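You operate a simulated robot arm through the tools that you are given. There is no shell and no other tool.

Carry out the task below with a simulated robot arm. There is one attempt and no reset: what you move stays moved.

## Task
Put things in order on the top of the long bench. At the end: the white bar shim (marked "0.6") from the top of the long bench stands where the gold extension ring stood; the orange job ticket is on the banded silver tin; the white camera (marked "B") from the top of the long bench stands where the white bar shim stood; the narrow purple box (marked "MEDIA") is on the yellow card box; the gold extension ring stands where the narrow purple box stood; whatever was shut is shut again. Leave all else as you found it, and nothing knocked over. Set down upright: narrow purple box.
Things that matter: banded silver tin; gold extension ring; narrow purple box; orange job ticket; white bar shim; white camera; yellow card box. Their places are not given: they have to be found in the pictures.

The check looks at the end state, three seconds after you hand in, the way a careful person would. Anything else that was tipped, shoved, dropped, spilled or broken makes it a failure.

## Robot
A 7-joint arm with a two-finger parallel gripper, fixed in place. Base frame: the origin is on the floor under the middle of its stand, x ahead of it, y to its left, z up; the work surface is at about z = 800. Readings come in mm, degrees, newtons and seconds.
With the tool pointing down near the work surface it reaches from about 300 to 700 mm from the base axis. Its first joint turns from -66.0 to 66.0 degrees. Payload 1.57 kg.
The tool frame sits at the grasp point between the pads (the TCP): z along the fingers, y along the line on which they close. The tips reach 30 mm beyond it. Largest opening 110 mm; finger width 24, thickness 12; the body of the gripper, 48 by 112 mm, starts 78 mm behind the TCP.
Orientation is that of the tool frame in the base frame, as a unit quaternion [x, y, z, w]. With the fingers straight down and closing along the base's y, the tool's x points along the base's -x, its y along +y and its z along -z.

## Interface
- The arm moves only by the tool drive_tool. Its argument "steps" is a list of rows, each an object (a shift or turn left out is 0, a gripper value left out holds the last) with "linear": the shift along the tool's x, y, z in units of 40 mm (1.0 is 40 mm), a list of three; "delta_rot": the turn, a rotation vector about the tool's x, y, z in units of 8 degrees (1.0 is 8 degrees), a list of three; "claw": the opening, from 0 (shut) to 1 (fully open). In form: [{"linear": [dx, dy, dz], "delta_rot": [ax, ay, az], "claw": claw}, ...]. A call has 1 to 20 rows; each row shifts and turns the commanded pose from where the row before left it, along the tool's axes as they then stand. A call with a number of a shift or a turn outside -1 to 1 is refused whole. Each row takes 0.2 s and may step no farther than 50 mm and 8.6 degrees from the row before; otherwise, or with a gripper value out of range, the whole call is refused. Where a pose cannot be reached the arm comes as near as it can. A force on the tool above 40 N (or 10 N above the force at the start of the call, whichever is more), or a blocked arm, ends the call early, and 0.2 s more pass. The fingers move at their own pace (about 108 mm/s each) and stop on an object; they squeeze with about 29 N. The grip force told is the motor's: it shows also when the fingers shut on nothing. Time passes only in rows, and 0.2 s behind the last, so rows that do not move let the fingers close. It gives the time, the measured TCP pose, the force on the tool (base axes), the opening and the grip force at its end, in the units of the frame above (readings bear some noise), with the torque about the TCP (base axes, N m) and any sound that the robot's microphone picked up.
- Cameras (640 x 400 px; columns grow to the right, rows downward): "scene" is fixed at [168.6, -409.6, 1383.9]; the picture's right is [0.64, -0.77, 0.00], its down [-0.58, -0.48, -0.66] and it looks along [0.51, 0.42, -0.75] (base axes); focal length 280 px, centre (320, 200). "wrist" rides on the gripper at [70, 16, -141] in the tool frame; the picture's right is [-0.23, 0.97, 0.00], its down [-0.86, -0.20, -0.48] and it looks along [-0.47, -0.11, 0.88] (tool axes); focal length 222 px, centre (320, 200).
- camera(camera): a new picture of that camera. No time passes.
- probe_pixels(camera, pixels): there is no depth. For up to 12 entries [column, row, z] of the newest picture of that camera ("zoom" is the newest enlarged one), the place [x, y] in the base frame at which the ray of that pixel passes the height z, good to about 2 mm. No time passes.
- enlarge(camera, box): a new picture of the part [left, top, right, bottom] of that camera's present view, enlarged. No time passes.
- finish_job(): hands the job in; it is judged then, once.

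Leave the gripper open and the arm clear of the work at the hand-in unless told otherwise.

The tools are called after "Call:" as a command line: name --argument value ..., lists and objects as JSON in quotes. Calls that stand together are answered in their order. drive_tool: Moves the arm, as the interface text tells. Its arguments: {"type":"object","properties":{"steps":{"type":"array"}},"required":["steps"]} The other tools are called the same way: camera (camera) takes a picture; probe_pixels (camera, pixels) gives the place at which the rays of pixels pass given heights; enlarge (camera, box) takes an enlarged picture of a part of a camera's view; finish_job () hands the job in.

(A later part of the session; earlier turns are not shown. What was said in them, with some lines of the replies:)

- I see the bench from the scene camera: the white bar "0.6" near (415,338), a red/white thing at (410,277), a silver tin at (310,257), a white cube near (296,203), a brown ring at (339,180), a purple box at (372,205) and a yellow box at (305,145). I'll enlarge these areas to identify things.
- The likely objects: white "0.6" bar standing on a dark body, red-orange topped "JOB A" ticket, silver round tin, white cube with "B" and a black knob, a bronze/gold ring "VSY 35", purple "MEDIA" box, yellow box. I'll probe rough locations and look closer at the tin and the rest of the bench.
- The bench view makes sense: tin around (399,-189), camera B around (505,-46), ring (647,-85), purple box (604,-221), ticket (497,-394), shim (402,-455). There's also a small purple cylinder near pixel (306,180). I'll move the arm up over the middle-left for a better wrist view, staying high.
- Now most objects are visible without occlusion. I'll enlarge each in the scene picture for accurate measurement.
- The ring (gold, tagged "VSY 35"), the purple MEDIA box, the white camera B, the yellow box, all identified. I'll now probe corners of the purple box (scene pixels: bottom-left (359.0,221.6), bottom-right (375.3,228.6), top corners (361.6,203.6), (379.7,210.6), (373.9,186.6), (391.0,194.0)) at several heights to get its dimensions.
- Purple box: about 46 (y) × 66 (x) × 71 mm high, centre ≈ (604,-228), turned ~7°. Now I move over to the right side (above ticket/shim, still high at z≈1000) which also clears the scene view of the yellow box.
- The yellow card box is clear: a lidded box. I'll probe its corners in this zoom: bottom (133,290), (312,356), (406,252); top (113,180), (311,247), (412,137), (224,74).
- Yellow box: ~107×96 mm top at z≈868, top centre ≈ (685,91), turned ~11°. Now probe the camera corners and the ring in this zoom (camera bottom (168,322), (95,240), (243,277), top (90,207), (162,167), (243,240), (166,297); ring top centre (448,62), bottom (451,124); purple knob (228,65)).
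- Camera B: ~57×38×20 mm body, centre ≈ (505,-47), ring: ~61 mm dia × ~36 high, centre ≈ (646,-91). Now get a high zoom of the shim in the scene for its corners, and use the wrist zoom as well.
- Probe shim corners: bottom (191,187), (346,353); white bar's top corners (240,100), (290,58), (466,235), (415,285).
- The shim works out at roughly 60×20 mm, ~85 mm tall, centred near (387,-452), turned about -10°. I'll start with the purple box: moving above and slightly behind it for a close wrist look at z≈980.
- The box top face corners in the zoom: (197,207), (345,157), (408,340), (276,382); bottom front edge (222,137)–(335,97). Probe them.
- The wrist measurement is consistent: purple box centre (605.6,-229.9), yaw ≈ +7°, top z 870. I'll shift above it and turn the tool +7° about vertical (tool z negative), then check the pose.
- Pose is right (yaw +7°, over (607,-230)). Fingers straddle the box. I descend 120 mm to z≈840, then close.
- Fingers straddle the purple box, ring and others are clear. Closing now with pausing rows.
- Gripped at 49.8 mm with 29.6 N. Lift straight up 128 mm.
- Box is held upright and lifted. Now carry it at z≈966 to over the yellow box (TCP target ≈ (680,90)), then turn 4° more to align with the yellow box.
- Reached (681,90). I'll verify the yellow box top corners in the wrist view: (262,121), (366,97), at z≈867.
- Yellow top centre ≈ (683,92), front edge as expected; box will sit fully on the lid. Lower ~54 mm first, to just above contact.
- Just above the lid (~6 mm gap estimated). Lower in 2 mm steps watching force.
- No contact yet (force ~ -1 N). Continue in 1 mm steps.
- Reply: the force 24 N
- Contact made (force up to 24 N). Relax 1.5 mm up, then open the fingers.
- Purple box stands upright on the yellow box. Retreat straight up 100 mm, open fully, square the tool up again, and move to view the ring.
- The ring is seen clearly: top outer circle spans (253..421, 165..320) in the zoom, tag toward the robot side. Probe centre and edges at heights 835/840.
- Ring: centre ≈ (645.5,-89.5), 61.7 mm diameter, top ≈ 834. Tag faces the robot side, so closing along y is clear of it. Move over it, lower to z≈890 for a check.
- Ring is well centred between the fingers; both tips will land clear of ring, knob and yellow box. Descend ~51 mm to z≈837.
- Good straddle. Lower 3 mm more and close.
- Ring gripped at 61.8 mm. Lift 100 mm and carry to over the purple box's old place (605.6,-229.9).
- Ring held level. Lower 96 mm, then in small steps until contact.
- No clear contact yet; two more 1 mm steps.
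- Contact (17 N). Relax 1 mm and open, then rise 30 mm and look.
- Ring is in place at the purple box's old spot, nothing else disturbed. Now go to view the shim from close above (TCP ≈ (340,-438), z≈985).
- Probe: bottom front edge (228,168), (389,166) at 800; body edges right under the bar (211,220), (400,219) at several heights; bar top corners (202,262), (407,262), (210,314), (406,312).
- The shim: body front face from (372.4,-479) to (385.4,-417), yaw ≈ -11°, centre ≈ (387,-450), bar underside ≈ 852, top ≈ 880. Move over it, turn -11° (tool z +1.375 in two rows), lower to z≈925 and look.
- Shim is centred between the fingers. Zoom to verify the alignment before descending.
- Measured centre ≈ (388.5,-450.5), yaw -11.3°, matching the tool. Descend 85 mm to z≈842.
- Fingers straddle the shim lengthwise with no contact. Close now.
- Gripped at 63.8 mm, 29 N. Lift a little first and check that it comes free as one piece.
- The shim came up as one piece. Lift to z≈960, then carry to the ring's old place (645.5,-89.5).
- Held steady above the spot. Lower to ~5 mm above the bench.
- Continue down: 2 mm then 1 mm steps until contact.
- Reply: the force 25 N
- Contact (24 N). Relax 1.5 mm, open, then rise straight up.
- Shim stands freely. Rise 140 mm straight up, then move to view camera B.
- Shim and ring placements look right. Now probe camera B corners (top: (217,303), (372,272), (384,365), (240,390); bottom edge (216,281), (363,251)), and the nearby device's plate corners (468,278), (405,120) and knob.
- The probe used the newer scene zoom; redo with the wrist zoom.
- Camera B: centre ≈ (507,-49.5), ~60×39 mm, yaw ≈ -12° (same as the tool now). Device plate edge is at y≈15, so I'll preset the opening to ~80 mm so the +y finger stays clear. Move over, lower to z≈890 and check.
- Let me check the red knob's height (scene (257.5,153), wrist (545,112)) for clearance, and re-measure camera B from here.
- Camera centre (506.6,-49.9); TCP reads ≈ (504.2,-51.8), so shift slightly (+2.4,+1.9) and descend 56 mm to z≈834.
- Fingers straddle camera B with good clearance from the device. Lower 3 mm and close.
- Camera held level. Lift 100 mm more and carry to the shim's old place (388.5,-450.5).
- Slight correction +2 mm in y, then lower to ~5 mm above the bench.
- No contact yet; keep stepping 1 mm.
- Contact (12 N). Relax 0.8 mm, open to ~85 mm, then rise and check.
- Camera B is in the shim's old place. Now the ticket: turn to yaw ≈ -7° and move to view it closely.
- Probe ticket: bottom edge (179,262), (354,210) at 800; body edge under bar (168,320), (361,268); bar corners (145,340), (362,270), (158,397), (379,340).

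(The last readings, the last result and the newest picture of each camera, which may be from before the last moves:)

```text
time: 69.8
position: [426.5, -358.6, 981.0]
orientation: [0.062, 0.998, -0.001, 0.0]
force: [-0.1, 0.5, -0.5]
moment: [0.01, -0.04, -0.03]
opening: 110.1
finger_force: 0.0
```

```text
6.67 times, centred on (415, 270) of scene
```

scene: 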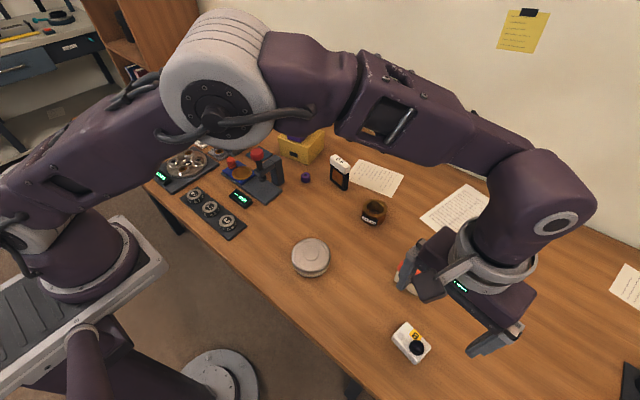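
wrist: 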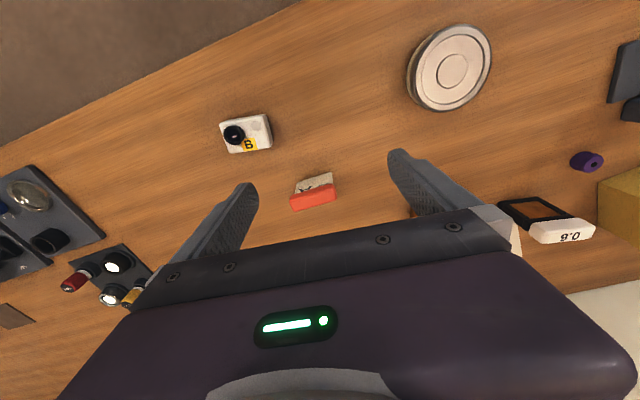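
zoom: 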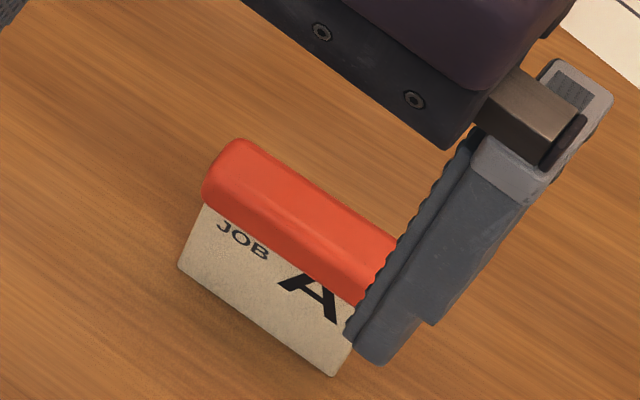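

Ticket: bottom front edge from (481.8,-418.6) to (485.6,-360.6), yaw ≈ -3.5°, bar underside ≈ 841, top ≈ 860; centre ≈ (491,-390). Align and move above it, lowering to z≈905.

Call:
drive_tool --steps '[{"delta_rot": [0, 0, -0.44]}, {"linear": [-0.83, -0.343, 0]}, {"linear": [-0.83, -0.343, 0]}, {"linear": [0, 0, 0.95]}, {"linear": [0, 0, 0.95]}, {}]'

Call:
camera --camera "wrist"

Call:
enlarge --camera "wrist" --box '[260, 110, 380, 190]'

Call:
drive_tool --steps '[{}]'

```text
time: 71.2
position: [493.7, -389.8, 906.7]
orientation: [0.031, 1.0, 0.0, 0.0]
force: [0.2, 0.0, 1.2]
moment: [-0.03, 0.02, -0.03]
opening: 109.9
finger_force: 0.1
```

```text
taken
```

wrist: 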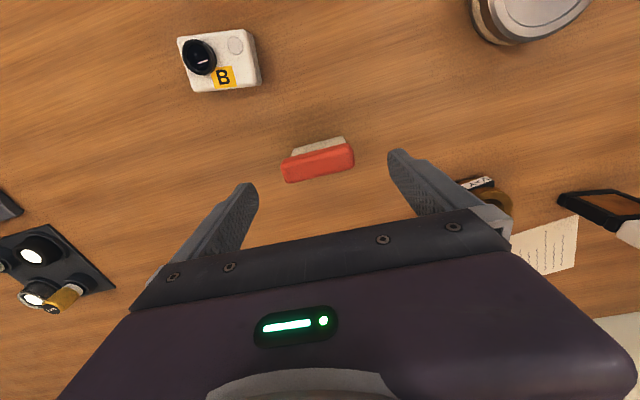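

```text
5.00 times, centred on (320, 150) of wrist
```

zoom: 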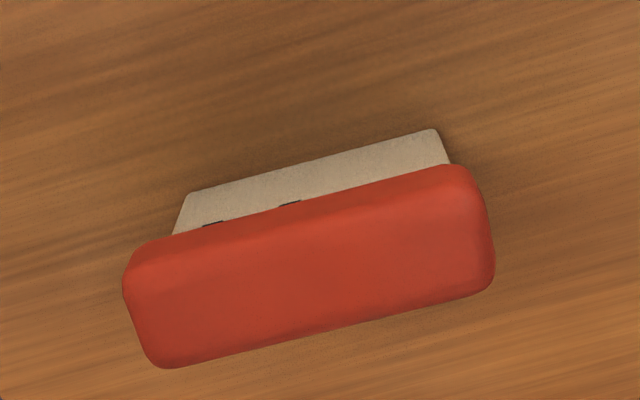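

```text
time: 71.6
position: [493.7, -390.4, 906.9]
orientation: [0.03, 1.0, 0.0, 0.0]
force: [-0.5, 1.3, 0.2]
moment: [-0.02, -0.02, -0.01]
opening: 109.9
finger_force: 0.0
```

Call:
probe_pixels --camera "zoom" --pixels '[[190, 193, 800], [436, 130, 800], [126, 275, 856], [484, 190, 856], [492, 285, 856], [160, 367, 856], [310, 275, 856], [310, 275, 846]]'

```text
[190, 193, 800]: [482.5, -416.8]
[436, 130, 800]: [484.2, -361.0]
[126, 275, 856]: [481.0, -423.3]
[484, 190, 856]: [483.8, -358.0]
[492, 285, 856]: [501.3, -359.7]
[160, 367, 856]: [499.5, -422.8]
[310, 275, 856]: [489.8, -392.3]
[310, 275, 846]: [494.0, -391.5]
```

Ticket centre (491.4,-391), bar 481–500 in x. Nudge 2 mm back and descend to z≈846, then close.

Call:
drive_tool --steps '[{"linear": [0.055, -0.02, 0.6]}, {"linear": [0, 0, 0.6]}, {"linear": [0, 0, 0.325]}, {}]'

Call:
camera --camera "wrist"

Call:
camera --camera "scene"

```text
time: 72.6
position: [490.8, -391.5, 844.3]
orientation: [0.03, 1.0, 0.0, 0.001]
force: [0.0, -0.8, 0.1]
moment: [0.02, 0.01, 0.0]
opening: 110.2
finger_force: 0.1
```

```text
taken
```

wrist: 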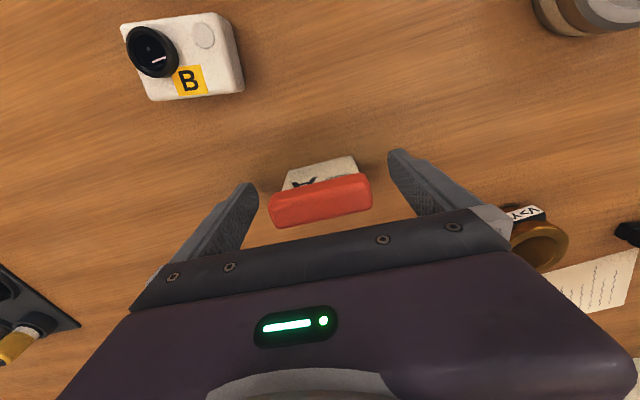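

```text
taken
```

scene: 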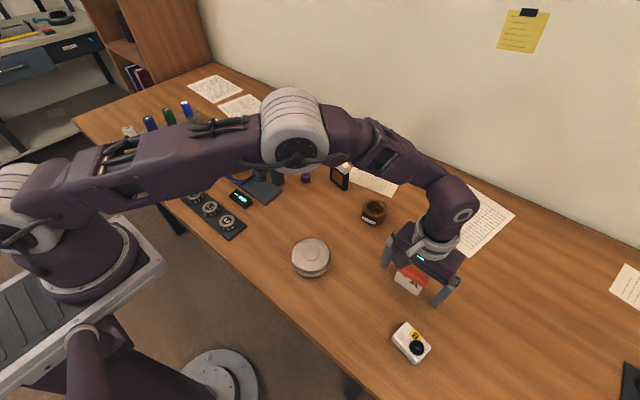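

The fingers straddle the ticket cleanly. Close.

Call:
drive_tool --steps '[{"claw": 0}, {}, {}, {}]'

Call:
drive_tool --steps '[{"linear": [0, 0, -0.2]}, {"linear": [0, 0, -0.4]}, {}]'

Call:
camera --camera "wrist"

Call:
enlarge --camera "scene" --box '[360, 210, 490, 320]'

```text
time: 73.6
position: [490.2, -391.0, 842.9]
orientation: [0.03, 1.0, 0.0, 0.0]
force: [-0.3, 0.0, 0.3]
moment: [0.0, -0.02, 0.03]
opening: 60.9
finger_force: 29.0
```

```text
time: 74.4
position: [490.0, -391.5, 868.1]
orientation: [0.03, 1.0, 0.0, 0.0]
force: [-0.2, -0.3, -0.7]
moment: [-0.03, 0.02, 0.0]
opening: 60.7
finger_force: 28.5
```

```text
taken
```

wrist: 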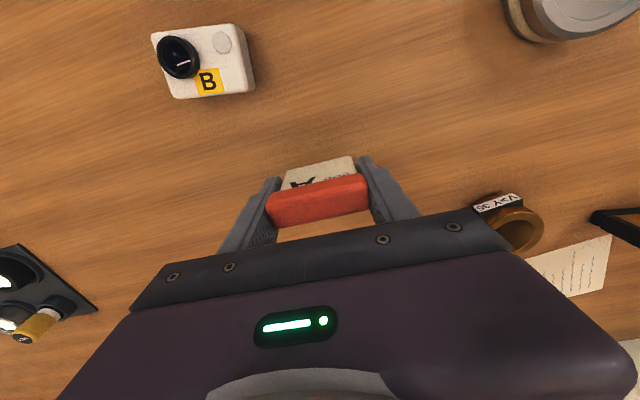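

```text
3.64 times, centred on (425, 265) of scene
```

zoom: 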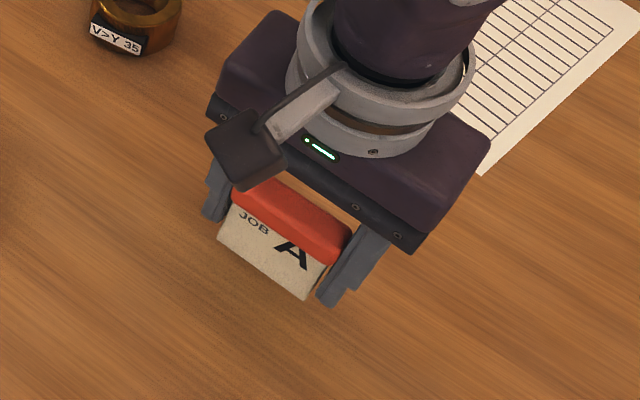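

Ticket held upright. Now measure the tin top from the scene view (inner circle centre near (311,254.4)).

Call:
enlarge --camera "scene" --box '[280, 225, 342, 285]'

Call:
probe_pixels --camera "scene" --pixels '[[311.1, 254.4, 820], [311.1, 254.4, 830], [311.1, 254.4, 840], [311.1, 254.4, 850]]'

```text
6.67 times, centred on (311, 255) of scene
```

zoom: 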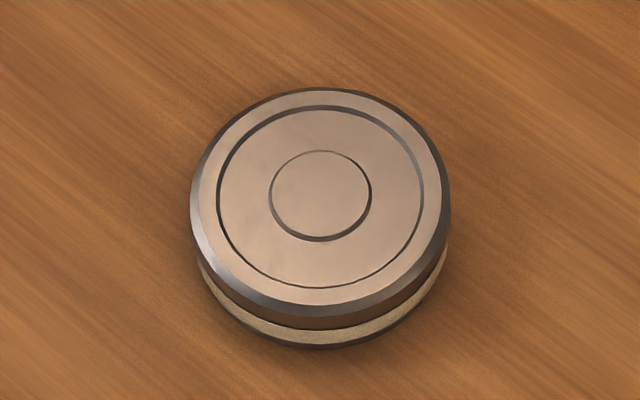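

```text
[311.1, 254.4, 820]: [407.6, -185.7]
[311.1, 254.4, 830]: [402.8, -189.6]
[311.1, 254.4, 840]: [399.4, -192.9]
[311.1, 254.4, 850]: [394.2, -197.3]
```

Lift to z≈950 and move near the tin for a wrist measurement of its top centre.

Call:
drive_tool --steps '[{"linear": [0, 0, -0.7]}, {"linear": [0, 0, -0.7]}, {"linear": [0, 0, -0.65]}, {"linear": [0.302, 0.842, 0]}, {"linear": [0.302, 0.842, 0]}, {"linear": [0.302, 0.842, 0]}, {"linear": [0.302, 0.842, 0]}, {"linear": [0.302, 0.842, 0]}, {"linear": [0.302, 0.842, 0]}, {}]'

Call:
camera --camera "wrist"

Call:
enlarge --camera "wrist" --box '[250, 60, 390, 170]'

```text
time: 76.6
position: [428.2, -183.6, 949.2]
orientation: [0.03, 1.0, 0.0, -0.001]
force: [-0.2, 0.4, -1.7]
moment: [-0.02, 0.0, 0.0]
opening: 60.7
finger_force: 28.9
```

```text
taken
```

wrist: 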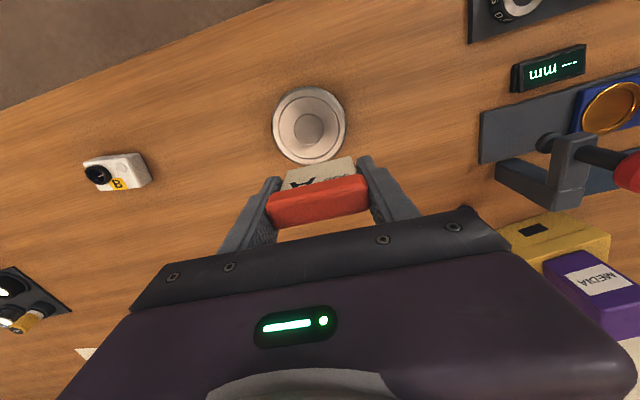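

```text
3.64 times, centred on (320, 115) of wrist
```

zoom: 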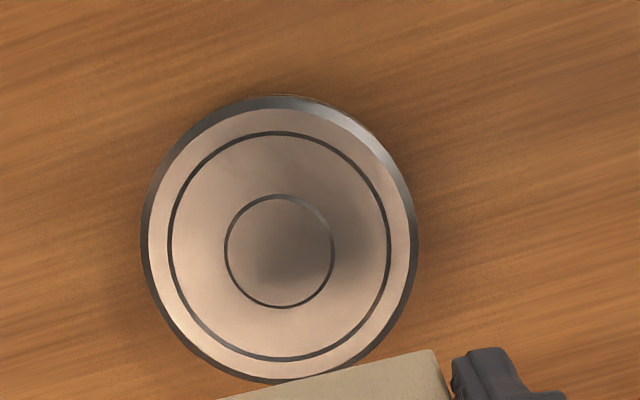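

Call:
probe_pixels --camera "zoom" --pixels '[[279.5, 249, 825], [279.5, 249, 830], [279.5, 249, 835], [279.5, 249, 840], [279.5, 249, 845], [168, 250, 835], [391, 242, 835], [280, 132, 835], [280, 360, 835]]'

Call:
drive_tool --steps '[{}]'

```text
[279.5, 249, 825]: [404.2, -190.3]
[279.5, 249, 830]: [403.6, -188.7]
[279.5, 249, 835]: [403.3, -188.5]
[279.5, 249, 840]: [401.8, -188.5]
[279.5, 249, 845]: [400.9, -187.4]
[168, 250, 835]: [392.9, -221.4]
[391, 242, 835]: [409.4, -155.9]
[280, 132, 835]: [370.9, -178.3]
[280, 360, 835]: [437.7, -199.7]
```

```text
time: 77.0
position: [427.6, -183.7, 949.2]
orientation: [0.031, 1.0, 0.0, 0.001]
force: [0.3, -0.5, -0.5]
moment: [0.02, -0.02, -0.01]
opening: 60.8
finger_force: 29.2
```

Tin top centre ≈ (403.4,-189), top z ≈ 829. Move over it and lower to ~8 mm above contact.

Call:
drive_tool --steps '[{"linear": [0.606, -0.17, 0]}, {"linear": [0, 0, 0.7]}, {"linear": [0, 0, 0.6]}, {"linear": [0, 0, 0.3]}, {}]'

Call:
enlarge --camera "scene" --box '[265, 200, 365, 290]'

Call:
camera --camera "wrist"

Call:
drive_tool --steps '[{}]'

```text
time: 78.2
position: [403.9, -189.3, 884.8]
orientation: [0.031, 1.0, 0.0, 0.0]
force: [0.3, 0.1, 0.1]
moment: [0.0, -0.03, 0.02]
opening: 60.7
finger_force: 28.8
```

```text
4.44 times, centred on (315, 245) of scene
```

zoom: 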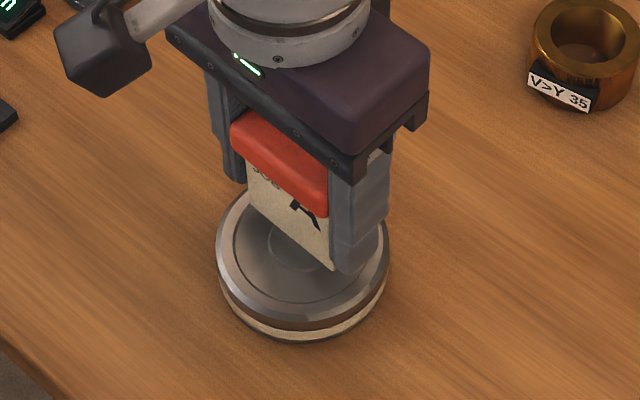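

```text
taken
```

wrist: 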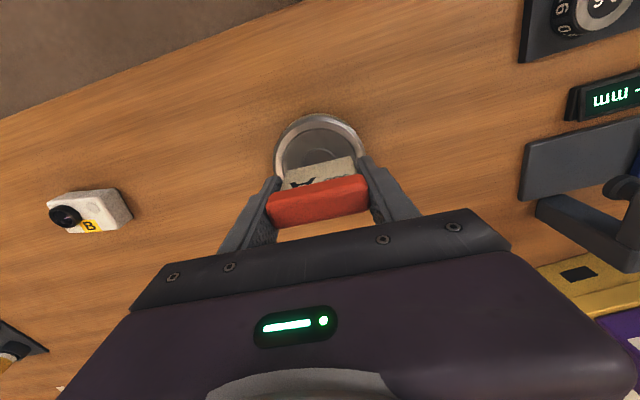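

```text
time: 78.6
position: [405.4, -189.5, 884.5]
orientation: [0.031, 1.0, 0.0, -0.001]
force: [-0.2, 0.2, -0.9]
moment: [0.04, 0.0, -0.02]
opening: 61.0
finger_force: 29.0
```

Ticket is centred over the tin. Step down gently: 4 mm, then 2 mm, then 1 mm steps.

Call:
drive_tool --steps '[{"linear": [0, 0, 0.05]}, {"linear": [0, 0, 0.05]}, {}]'

Call:
drive_tool --steps '[{"linear": [0, 0, 0.05]}, {}]'

Call:
drive_tool --steps '[{"linear": [0, 0, 0.03]}, {}]'

Call:
drive_tool --steps '[{"linear": [0, 0, 0.025]}, {}]'

Call:
drive_tool --steps '[{"linear": [0, 0, 0.025]}, {}]'

```text
time: 79.4
position: [405.9, -189.6, 879.8]
orientation: [0.03, 1.0, 0.0, 0.0]
force: [-0.4, -0.5, -0.7]
moment: [0.01, 0.01, 0.03]
opening: 60.7
finger_force: 28.8
```

```text
time: 80.0
position: [406.3, -189.1, 879.3]
orientation: [0.031, 1.0, -0.001, 0.0]
force: [-0.3, 0.4, -0.6]
moment: [-0.02, 0.01, 0.0]
opening: 61.0
finger_force: 29.1
```

```text
time: 80.6
position: [405.7, -189.2, 878.4]
orientation: [0.03, 1.0, 0.0, 0.001]
force: [-1.4, 0.4, -0.4]
moment: [0.02, 0.02, -0.04]
opening: 60.8
finger_force: 29.0
```

```text
time: 81.2
position: [404.8, -190.9, 877.2]
orientation: [0.031, 1.0, 0.0, 0.0]
force: [-0.6, -0.4, -0.7]
moment: [-0.01, -0.01, 0.02]
opening: 60.9
finger_force: 28.8
```

```text
time: 81.8
position: [405.6, -190.4, 876.4]
orientation: [0.031, 1.0, 0.0, -0.001]
force: [-0.1, -0.9, -1.1]
moment: [0.05, 0.01, -0.01]
opening: 60.9
finger_force: 29.4
```

Still in air; trim 2 mm in x and keep stepping down 1 mm.

Call:
drive_tool --steps '[{"linear": [0.04, 0.015, 0.025]}, {}]'

Call:
drive_tool --steps '[{"linear": [0, 0, 0.025]}, {}]'

Call:
drive_tool --steps '[{"linear": [0, 0, 0.025]}, {}]'

Call:
drive_tool --steps '[{"linear": [0, 0, 0.025]}, {}]'

```text
time: 82.4
position: [403.7, -191.6, 875.8]
orientation: [0.03, 1.0, 0.0, 0.0]
force: [0.1, -0.2, 0.4]
moment: [-0.02, -0.04, 0.0]
opening: 60.8
finger_force: 29.4
```

```text
time: 83.0
position: [403.9, -190.3, 875.1]
orientation: [0.03, 1.0, 0.0, 0.0]
force: [-1.2, -0.1, -0.9]
moment: [0.0, -0.01, 0.03]
opening: 60.7
finger_force: 28.5
```

```text
time: 83.6
position: [403.6, -190.2, 873.5]
orientation: [0.031, 1.0, 0.0, 0.0]
force: [0.0, -0.1, 0.4]
moment: [0.04, 0.01, 0.0]
opening: 60.7
finger_force: 28.6
```

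```text
time: 84.2
position: [403.2, -191.2, 873.7]
orientation: [0.031, 1.0, 0.001, 0.001]
force: [-2.5, 1.1, 23.6]
moment: [0.04, 0.24, 0.04]
opening: 60.9
finger_force: 29.3
```

Contact on the tin (23.6 N). Relax 0.8 mm, then open slightly wider and look before rising.

Call:
drive_tool --steps '[{"linear": [0, 0, -0.02]}, {}]'

Call:
drive_tool --steps '[{"claw": 0.75}, {}, {}]'

Call:
enlarge --camera "scene" --box '[265, 200, 365, 290]'

Call:
camera --camera "wrist"

```text
time: 84.8
position: [403.2, -190.1, 874.3]
orientation: [0.03, 1.0, 0.0, 0.0]
force: [-0.1, 0.4, -0.9]
moment: [-0.02, 0.01, -0.01]
opening: 60.6
finger_force: 28.9
```

```text
time: 85.6
position: [404.4, -190.7, 873.5]
orientation: [0.03, 1.0, 0.0, 0.0]
force: [-0.4, -0.4, -0.4]
moment: [0.01, 0.02, -0.03]
opening: 82.2
finger_force: 0.1
```

```text
4.44 times, centred on (315, 245) of scene
```

zoom: 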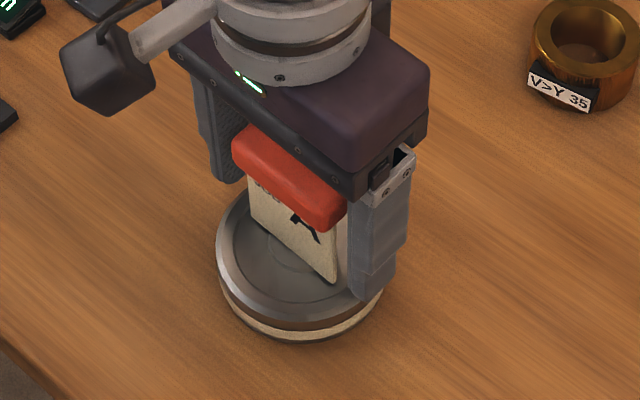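

```text
taken
```

wrist: 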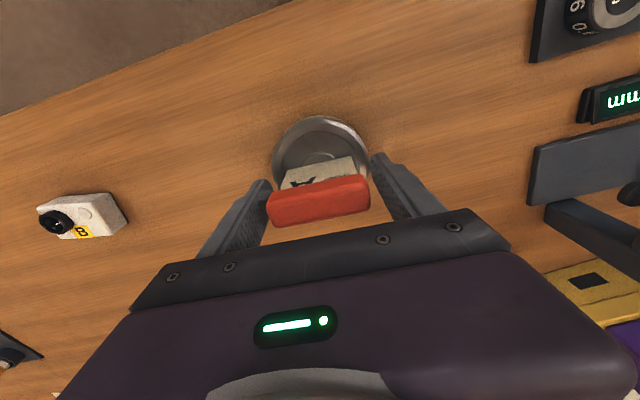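

Ticket stands upright on the tin on its own. Rise straight up 120 mm, then move clear toward the robot/high, and inspect everything.

Call:
drive_tool --steps '[{"linear": [0, 0, -0.3]}, {"linear": [0, 0, -0.6]}, {"linear": [0, 0, -0.8]}, {"linear": [0, 0, -0.8]}, {"linear": [0, 0, -0.8], "claw": 1}, {"linear": [0, 0, -0.8]}, {"linear": [0, 0, -0.8]}, {"linear": [0.4, 0.3, -0.6]}, {"linear": [0.4, 0.3, -0.6]}, {}]'

Call:
camera --camera "wrist"

Call:
camera --camera "scene"

Call:
enlarge --camera "scene" --box '[265, 190, 365, 290]'

Call:
enlarge --camera "scene" --box '[260, 100, 420, 230]'

```text
time: 87.8
position: [375.4, -167.0, 1121.2]
orientation: [0.03, 1.0, 0.0, 0.0]
force: [0.3, -0.7, 0.3]
moment: [0.02, 0.0, -0.01]
opening: 109.8
finger_force: 0.1
```

```text
taken
```

wrist: 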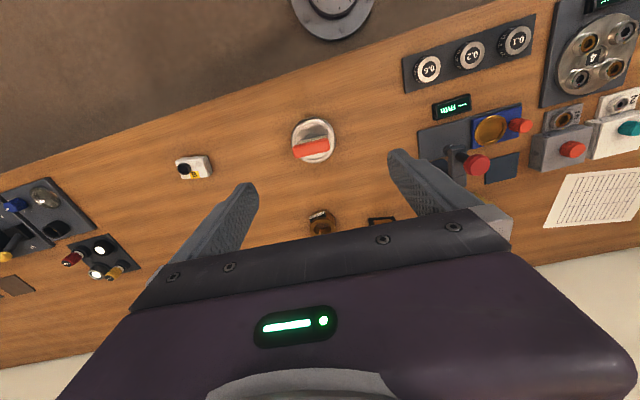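

```text
taken
```

scene: 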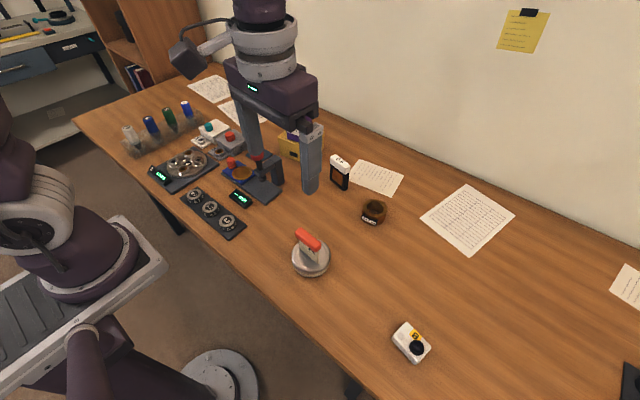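

```text
4.00 times, centred on (315, 240) of scene
```

zoom: 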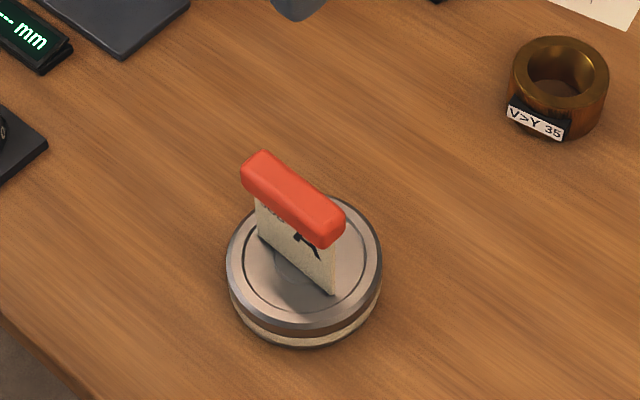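

```text
3.08 times, centred on (340, 165) of scene
```

zoom: 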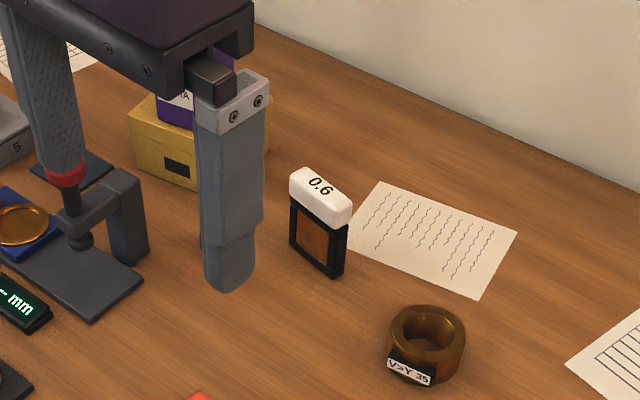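

All placed. Move the arm back to its starting pose (high, clear) and verify final positions in the pictures.

Call:
drive_tool --steps '[{"delta_rot": [0, 0, 0.44]}, {"linear": [0.14, -0.94, -0.28]}, {"linear": [0.14, -0.94, -0.28]}, {"linear": [0.14, -0.94, -0.28]}, {}]'

Call:
camera --camera "scene"

Call:
camera --camera "wrist"

Call:
enlarge --camera "scene" --box '[215, 100, 345, 220]'

Call:
enlarge --camera "wrist" --box '[200, 80, 420, 230]'

Call:
enlarge --camera "scene" --box '[380, 305, 450, 370]'

```text
time: 89.0
position: [345.0, -275.0, 1153.8]
orientation: [0.061, 0.998, 0.001, 0.0]
force: [0.4, -0.4, 0.0]
moment: [0.04, -0.02, 0.01]
opening: 110.0
finger_force: 0.0
```

```text
taken
```

scene: 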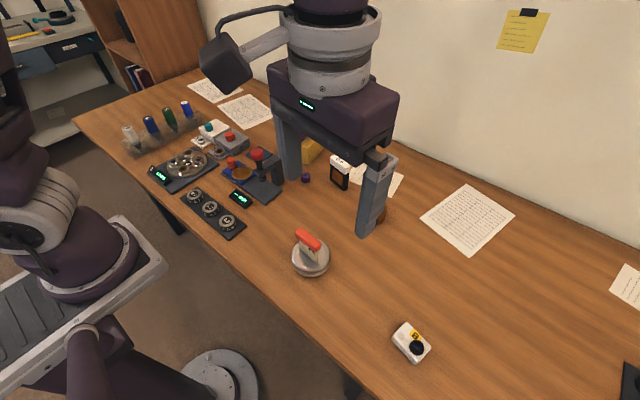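

```text
taken
```

wrist: 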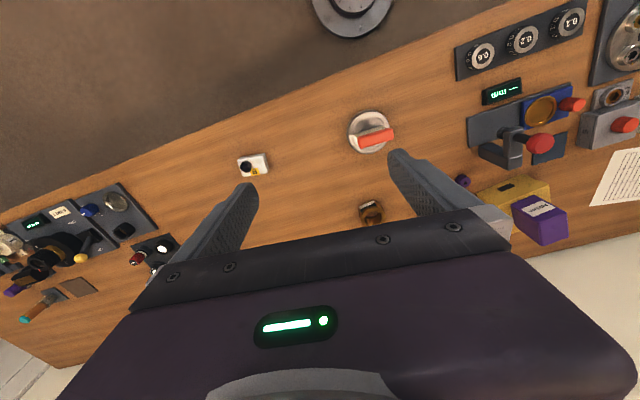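

```text
3.33 times, centred on (280, 160) of scene
```

zoom: 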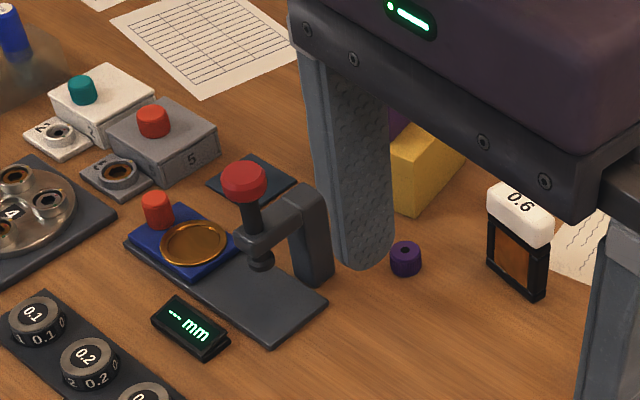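

```text
2.67 times, centred on (310, 155) of wrist
```

zoom: 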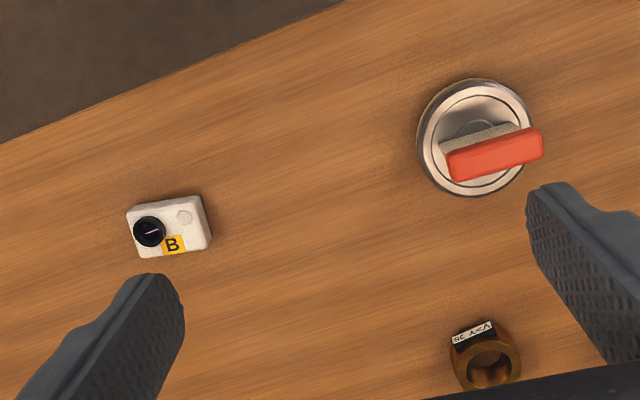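

```text
6.15 times, centred on (415, 338) of scene
```

zoom: 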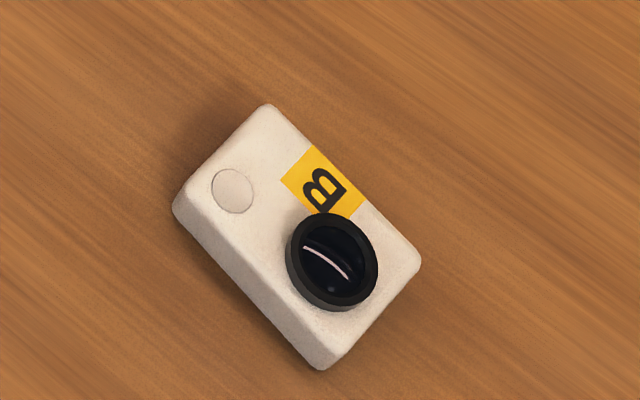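

Probe camera B's top corners here: (268,108), (420,262), (322,352), (176,200) at z≈820; expect centre ≈ (388.5,-450.5).

Call:
probe_pixels --camera "zoom" --pixels '[[268, 108, 820], [420, 262, 820], [325, 350, 820], [178, 195, 820], [320, 370, 800], [174, 212, 800]]'

Call:
drive_tool --steps '[{"linear": [0, 0, 0], "delta_rot": [0, 0, -0.875]}, {"linear": [0.3, -0.9, -0.2]}, {"linear": [0.3, -0.9, -0.2]}, {"linear": [0.2, -0.9, 0]}, {"linear": [0.2, -0.9, 0]}, {"linear": [0, -0.9, 0]}, {}]'

Call:
camera --camera "scene"

Call:
enlarge --camera "scene" --box '[260, 95, 420, 225]'

Call:
camera --camera "wrist"

```text
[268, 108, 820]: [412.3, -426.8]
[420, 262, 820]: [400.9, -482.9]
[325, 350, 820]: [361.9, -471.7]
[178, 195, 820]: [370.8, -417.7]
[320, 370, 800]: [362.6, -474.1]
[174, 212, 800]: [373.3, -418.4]
```

```text
time: 90.6
position: [301.2, -453.8, 1170.0]
orientation: [0.0, 1.0, 0.001, 0.001]
force: [0.4, -0.1, 0.3]
moment: [-0.02, -0.01, 0.0]
opening: 110.1
finger_force: 0.0
```

```text
taken
```

scene: 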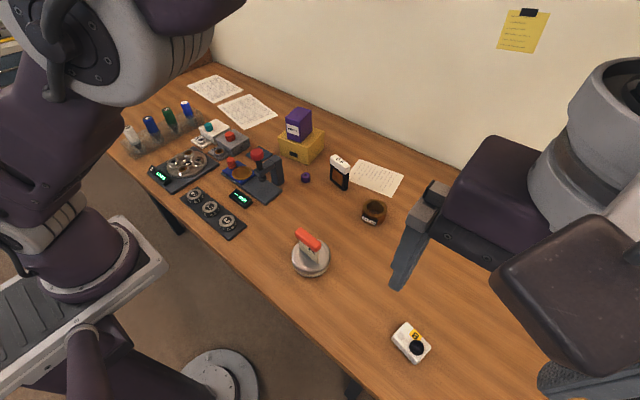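

```text
3.08 times, centred on (340, 160) of scene
```

zoom: 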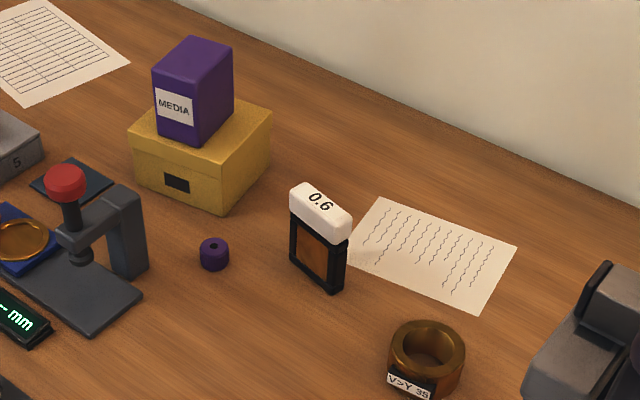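

```text
taken
```

wrist: 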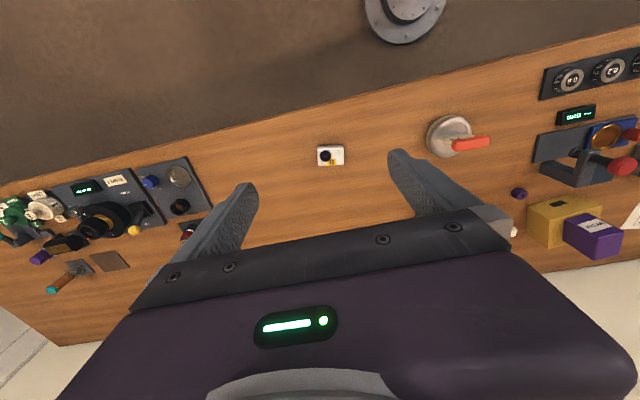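

Everything looks in order; camera B is at (386.5,-449.8), matching the shim's old place. One last check of shim and ring positions in this zoom: shim bottom front corners (290,258), (333,291); ring.

Call:
enlarge --camera "scene" --box '[320, 145, 400, 230]'

Call:
probe_pixels --camera "zoom" --pixels '[[320, 200, 800]]'

```text
4.71 times, centred on (360, 188) of scene
```

zoom: 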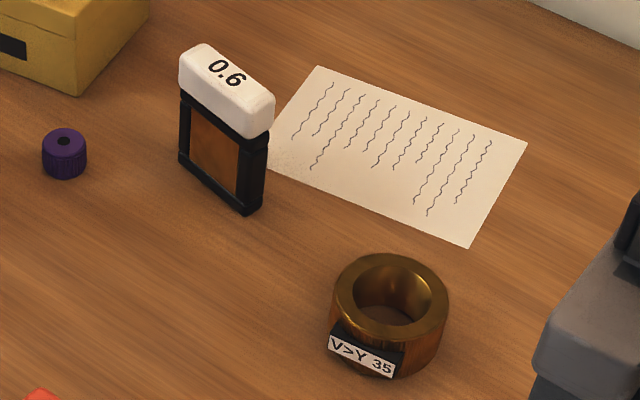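

```text
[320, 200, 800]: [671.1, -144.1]
```

Call:
probe_pixels --camera "zoom" --pixels '[[180, 162, 800], [246, 214, 800], [266, 195, 800], [391, 297, 834], [389, 342, 800]]'

```text
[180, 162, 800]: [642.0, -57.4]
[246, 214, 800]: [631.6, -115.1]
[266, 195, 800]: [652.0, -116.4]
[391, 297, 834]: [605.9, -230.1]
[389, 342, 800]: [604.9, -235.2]
```

Shim stands at ≈ (646,-88) (ring's old spot), ring at ≈ (606,-230) (purple box's old spot), purple box upright on the yellow box, ticket on the tin, camera B at the shim's old spot. Gripper is open and the arm is high and clear. Handing in.

Call:
finish_job

```text
The job is handed in.
```

I made all five moves and handed the job in. The last pictures showed everything standing and nothing else disturbed. I haven't had a result back from the check.

| Item | Where it is now | Check against target (mm) |
|---|---|---|
| White bar shim "0.6" | Where the gold extension ring stood | about (646, -88); the ring was at (645.5, -89.5) |
| Gold extension ring | Where the narrow purple box stood | about (606, -230); the box was at (605.6, -229.9) |
| White camera "B" | Where the white bar shim stood | about (386.5, -450); the shim was at (388.5, -450.5) |
| Narrow purple box "MEDIA" | Upright on the yellow card box, fully on the lid | confirmed in the pictures |
| Orange job ticket | Standing on the banded silver tin, near its centre | confirmed in the pictures |

- **Job ticket:** I took the red-orange-topped card marked "JOB A" as the orange job ticket, as it was the only job card I could see.
- **Lids:** I opened nothing, and the yellow box's lid is still shut.
- **Arm:** The gripper is open and the arm is parked high, clear of the work.
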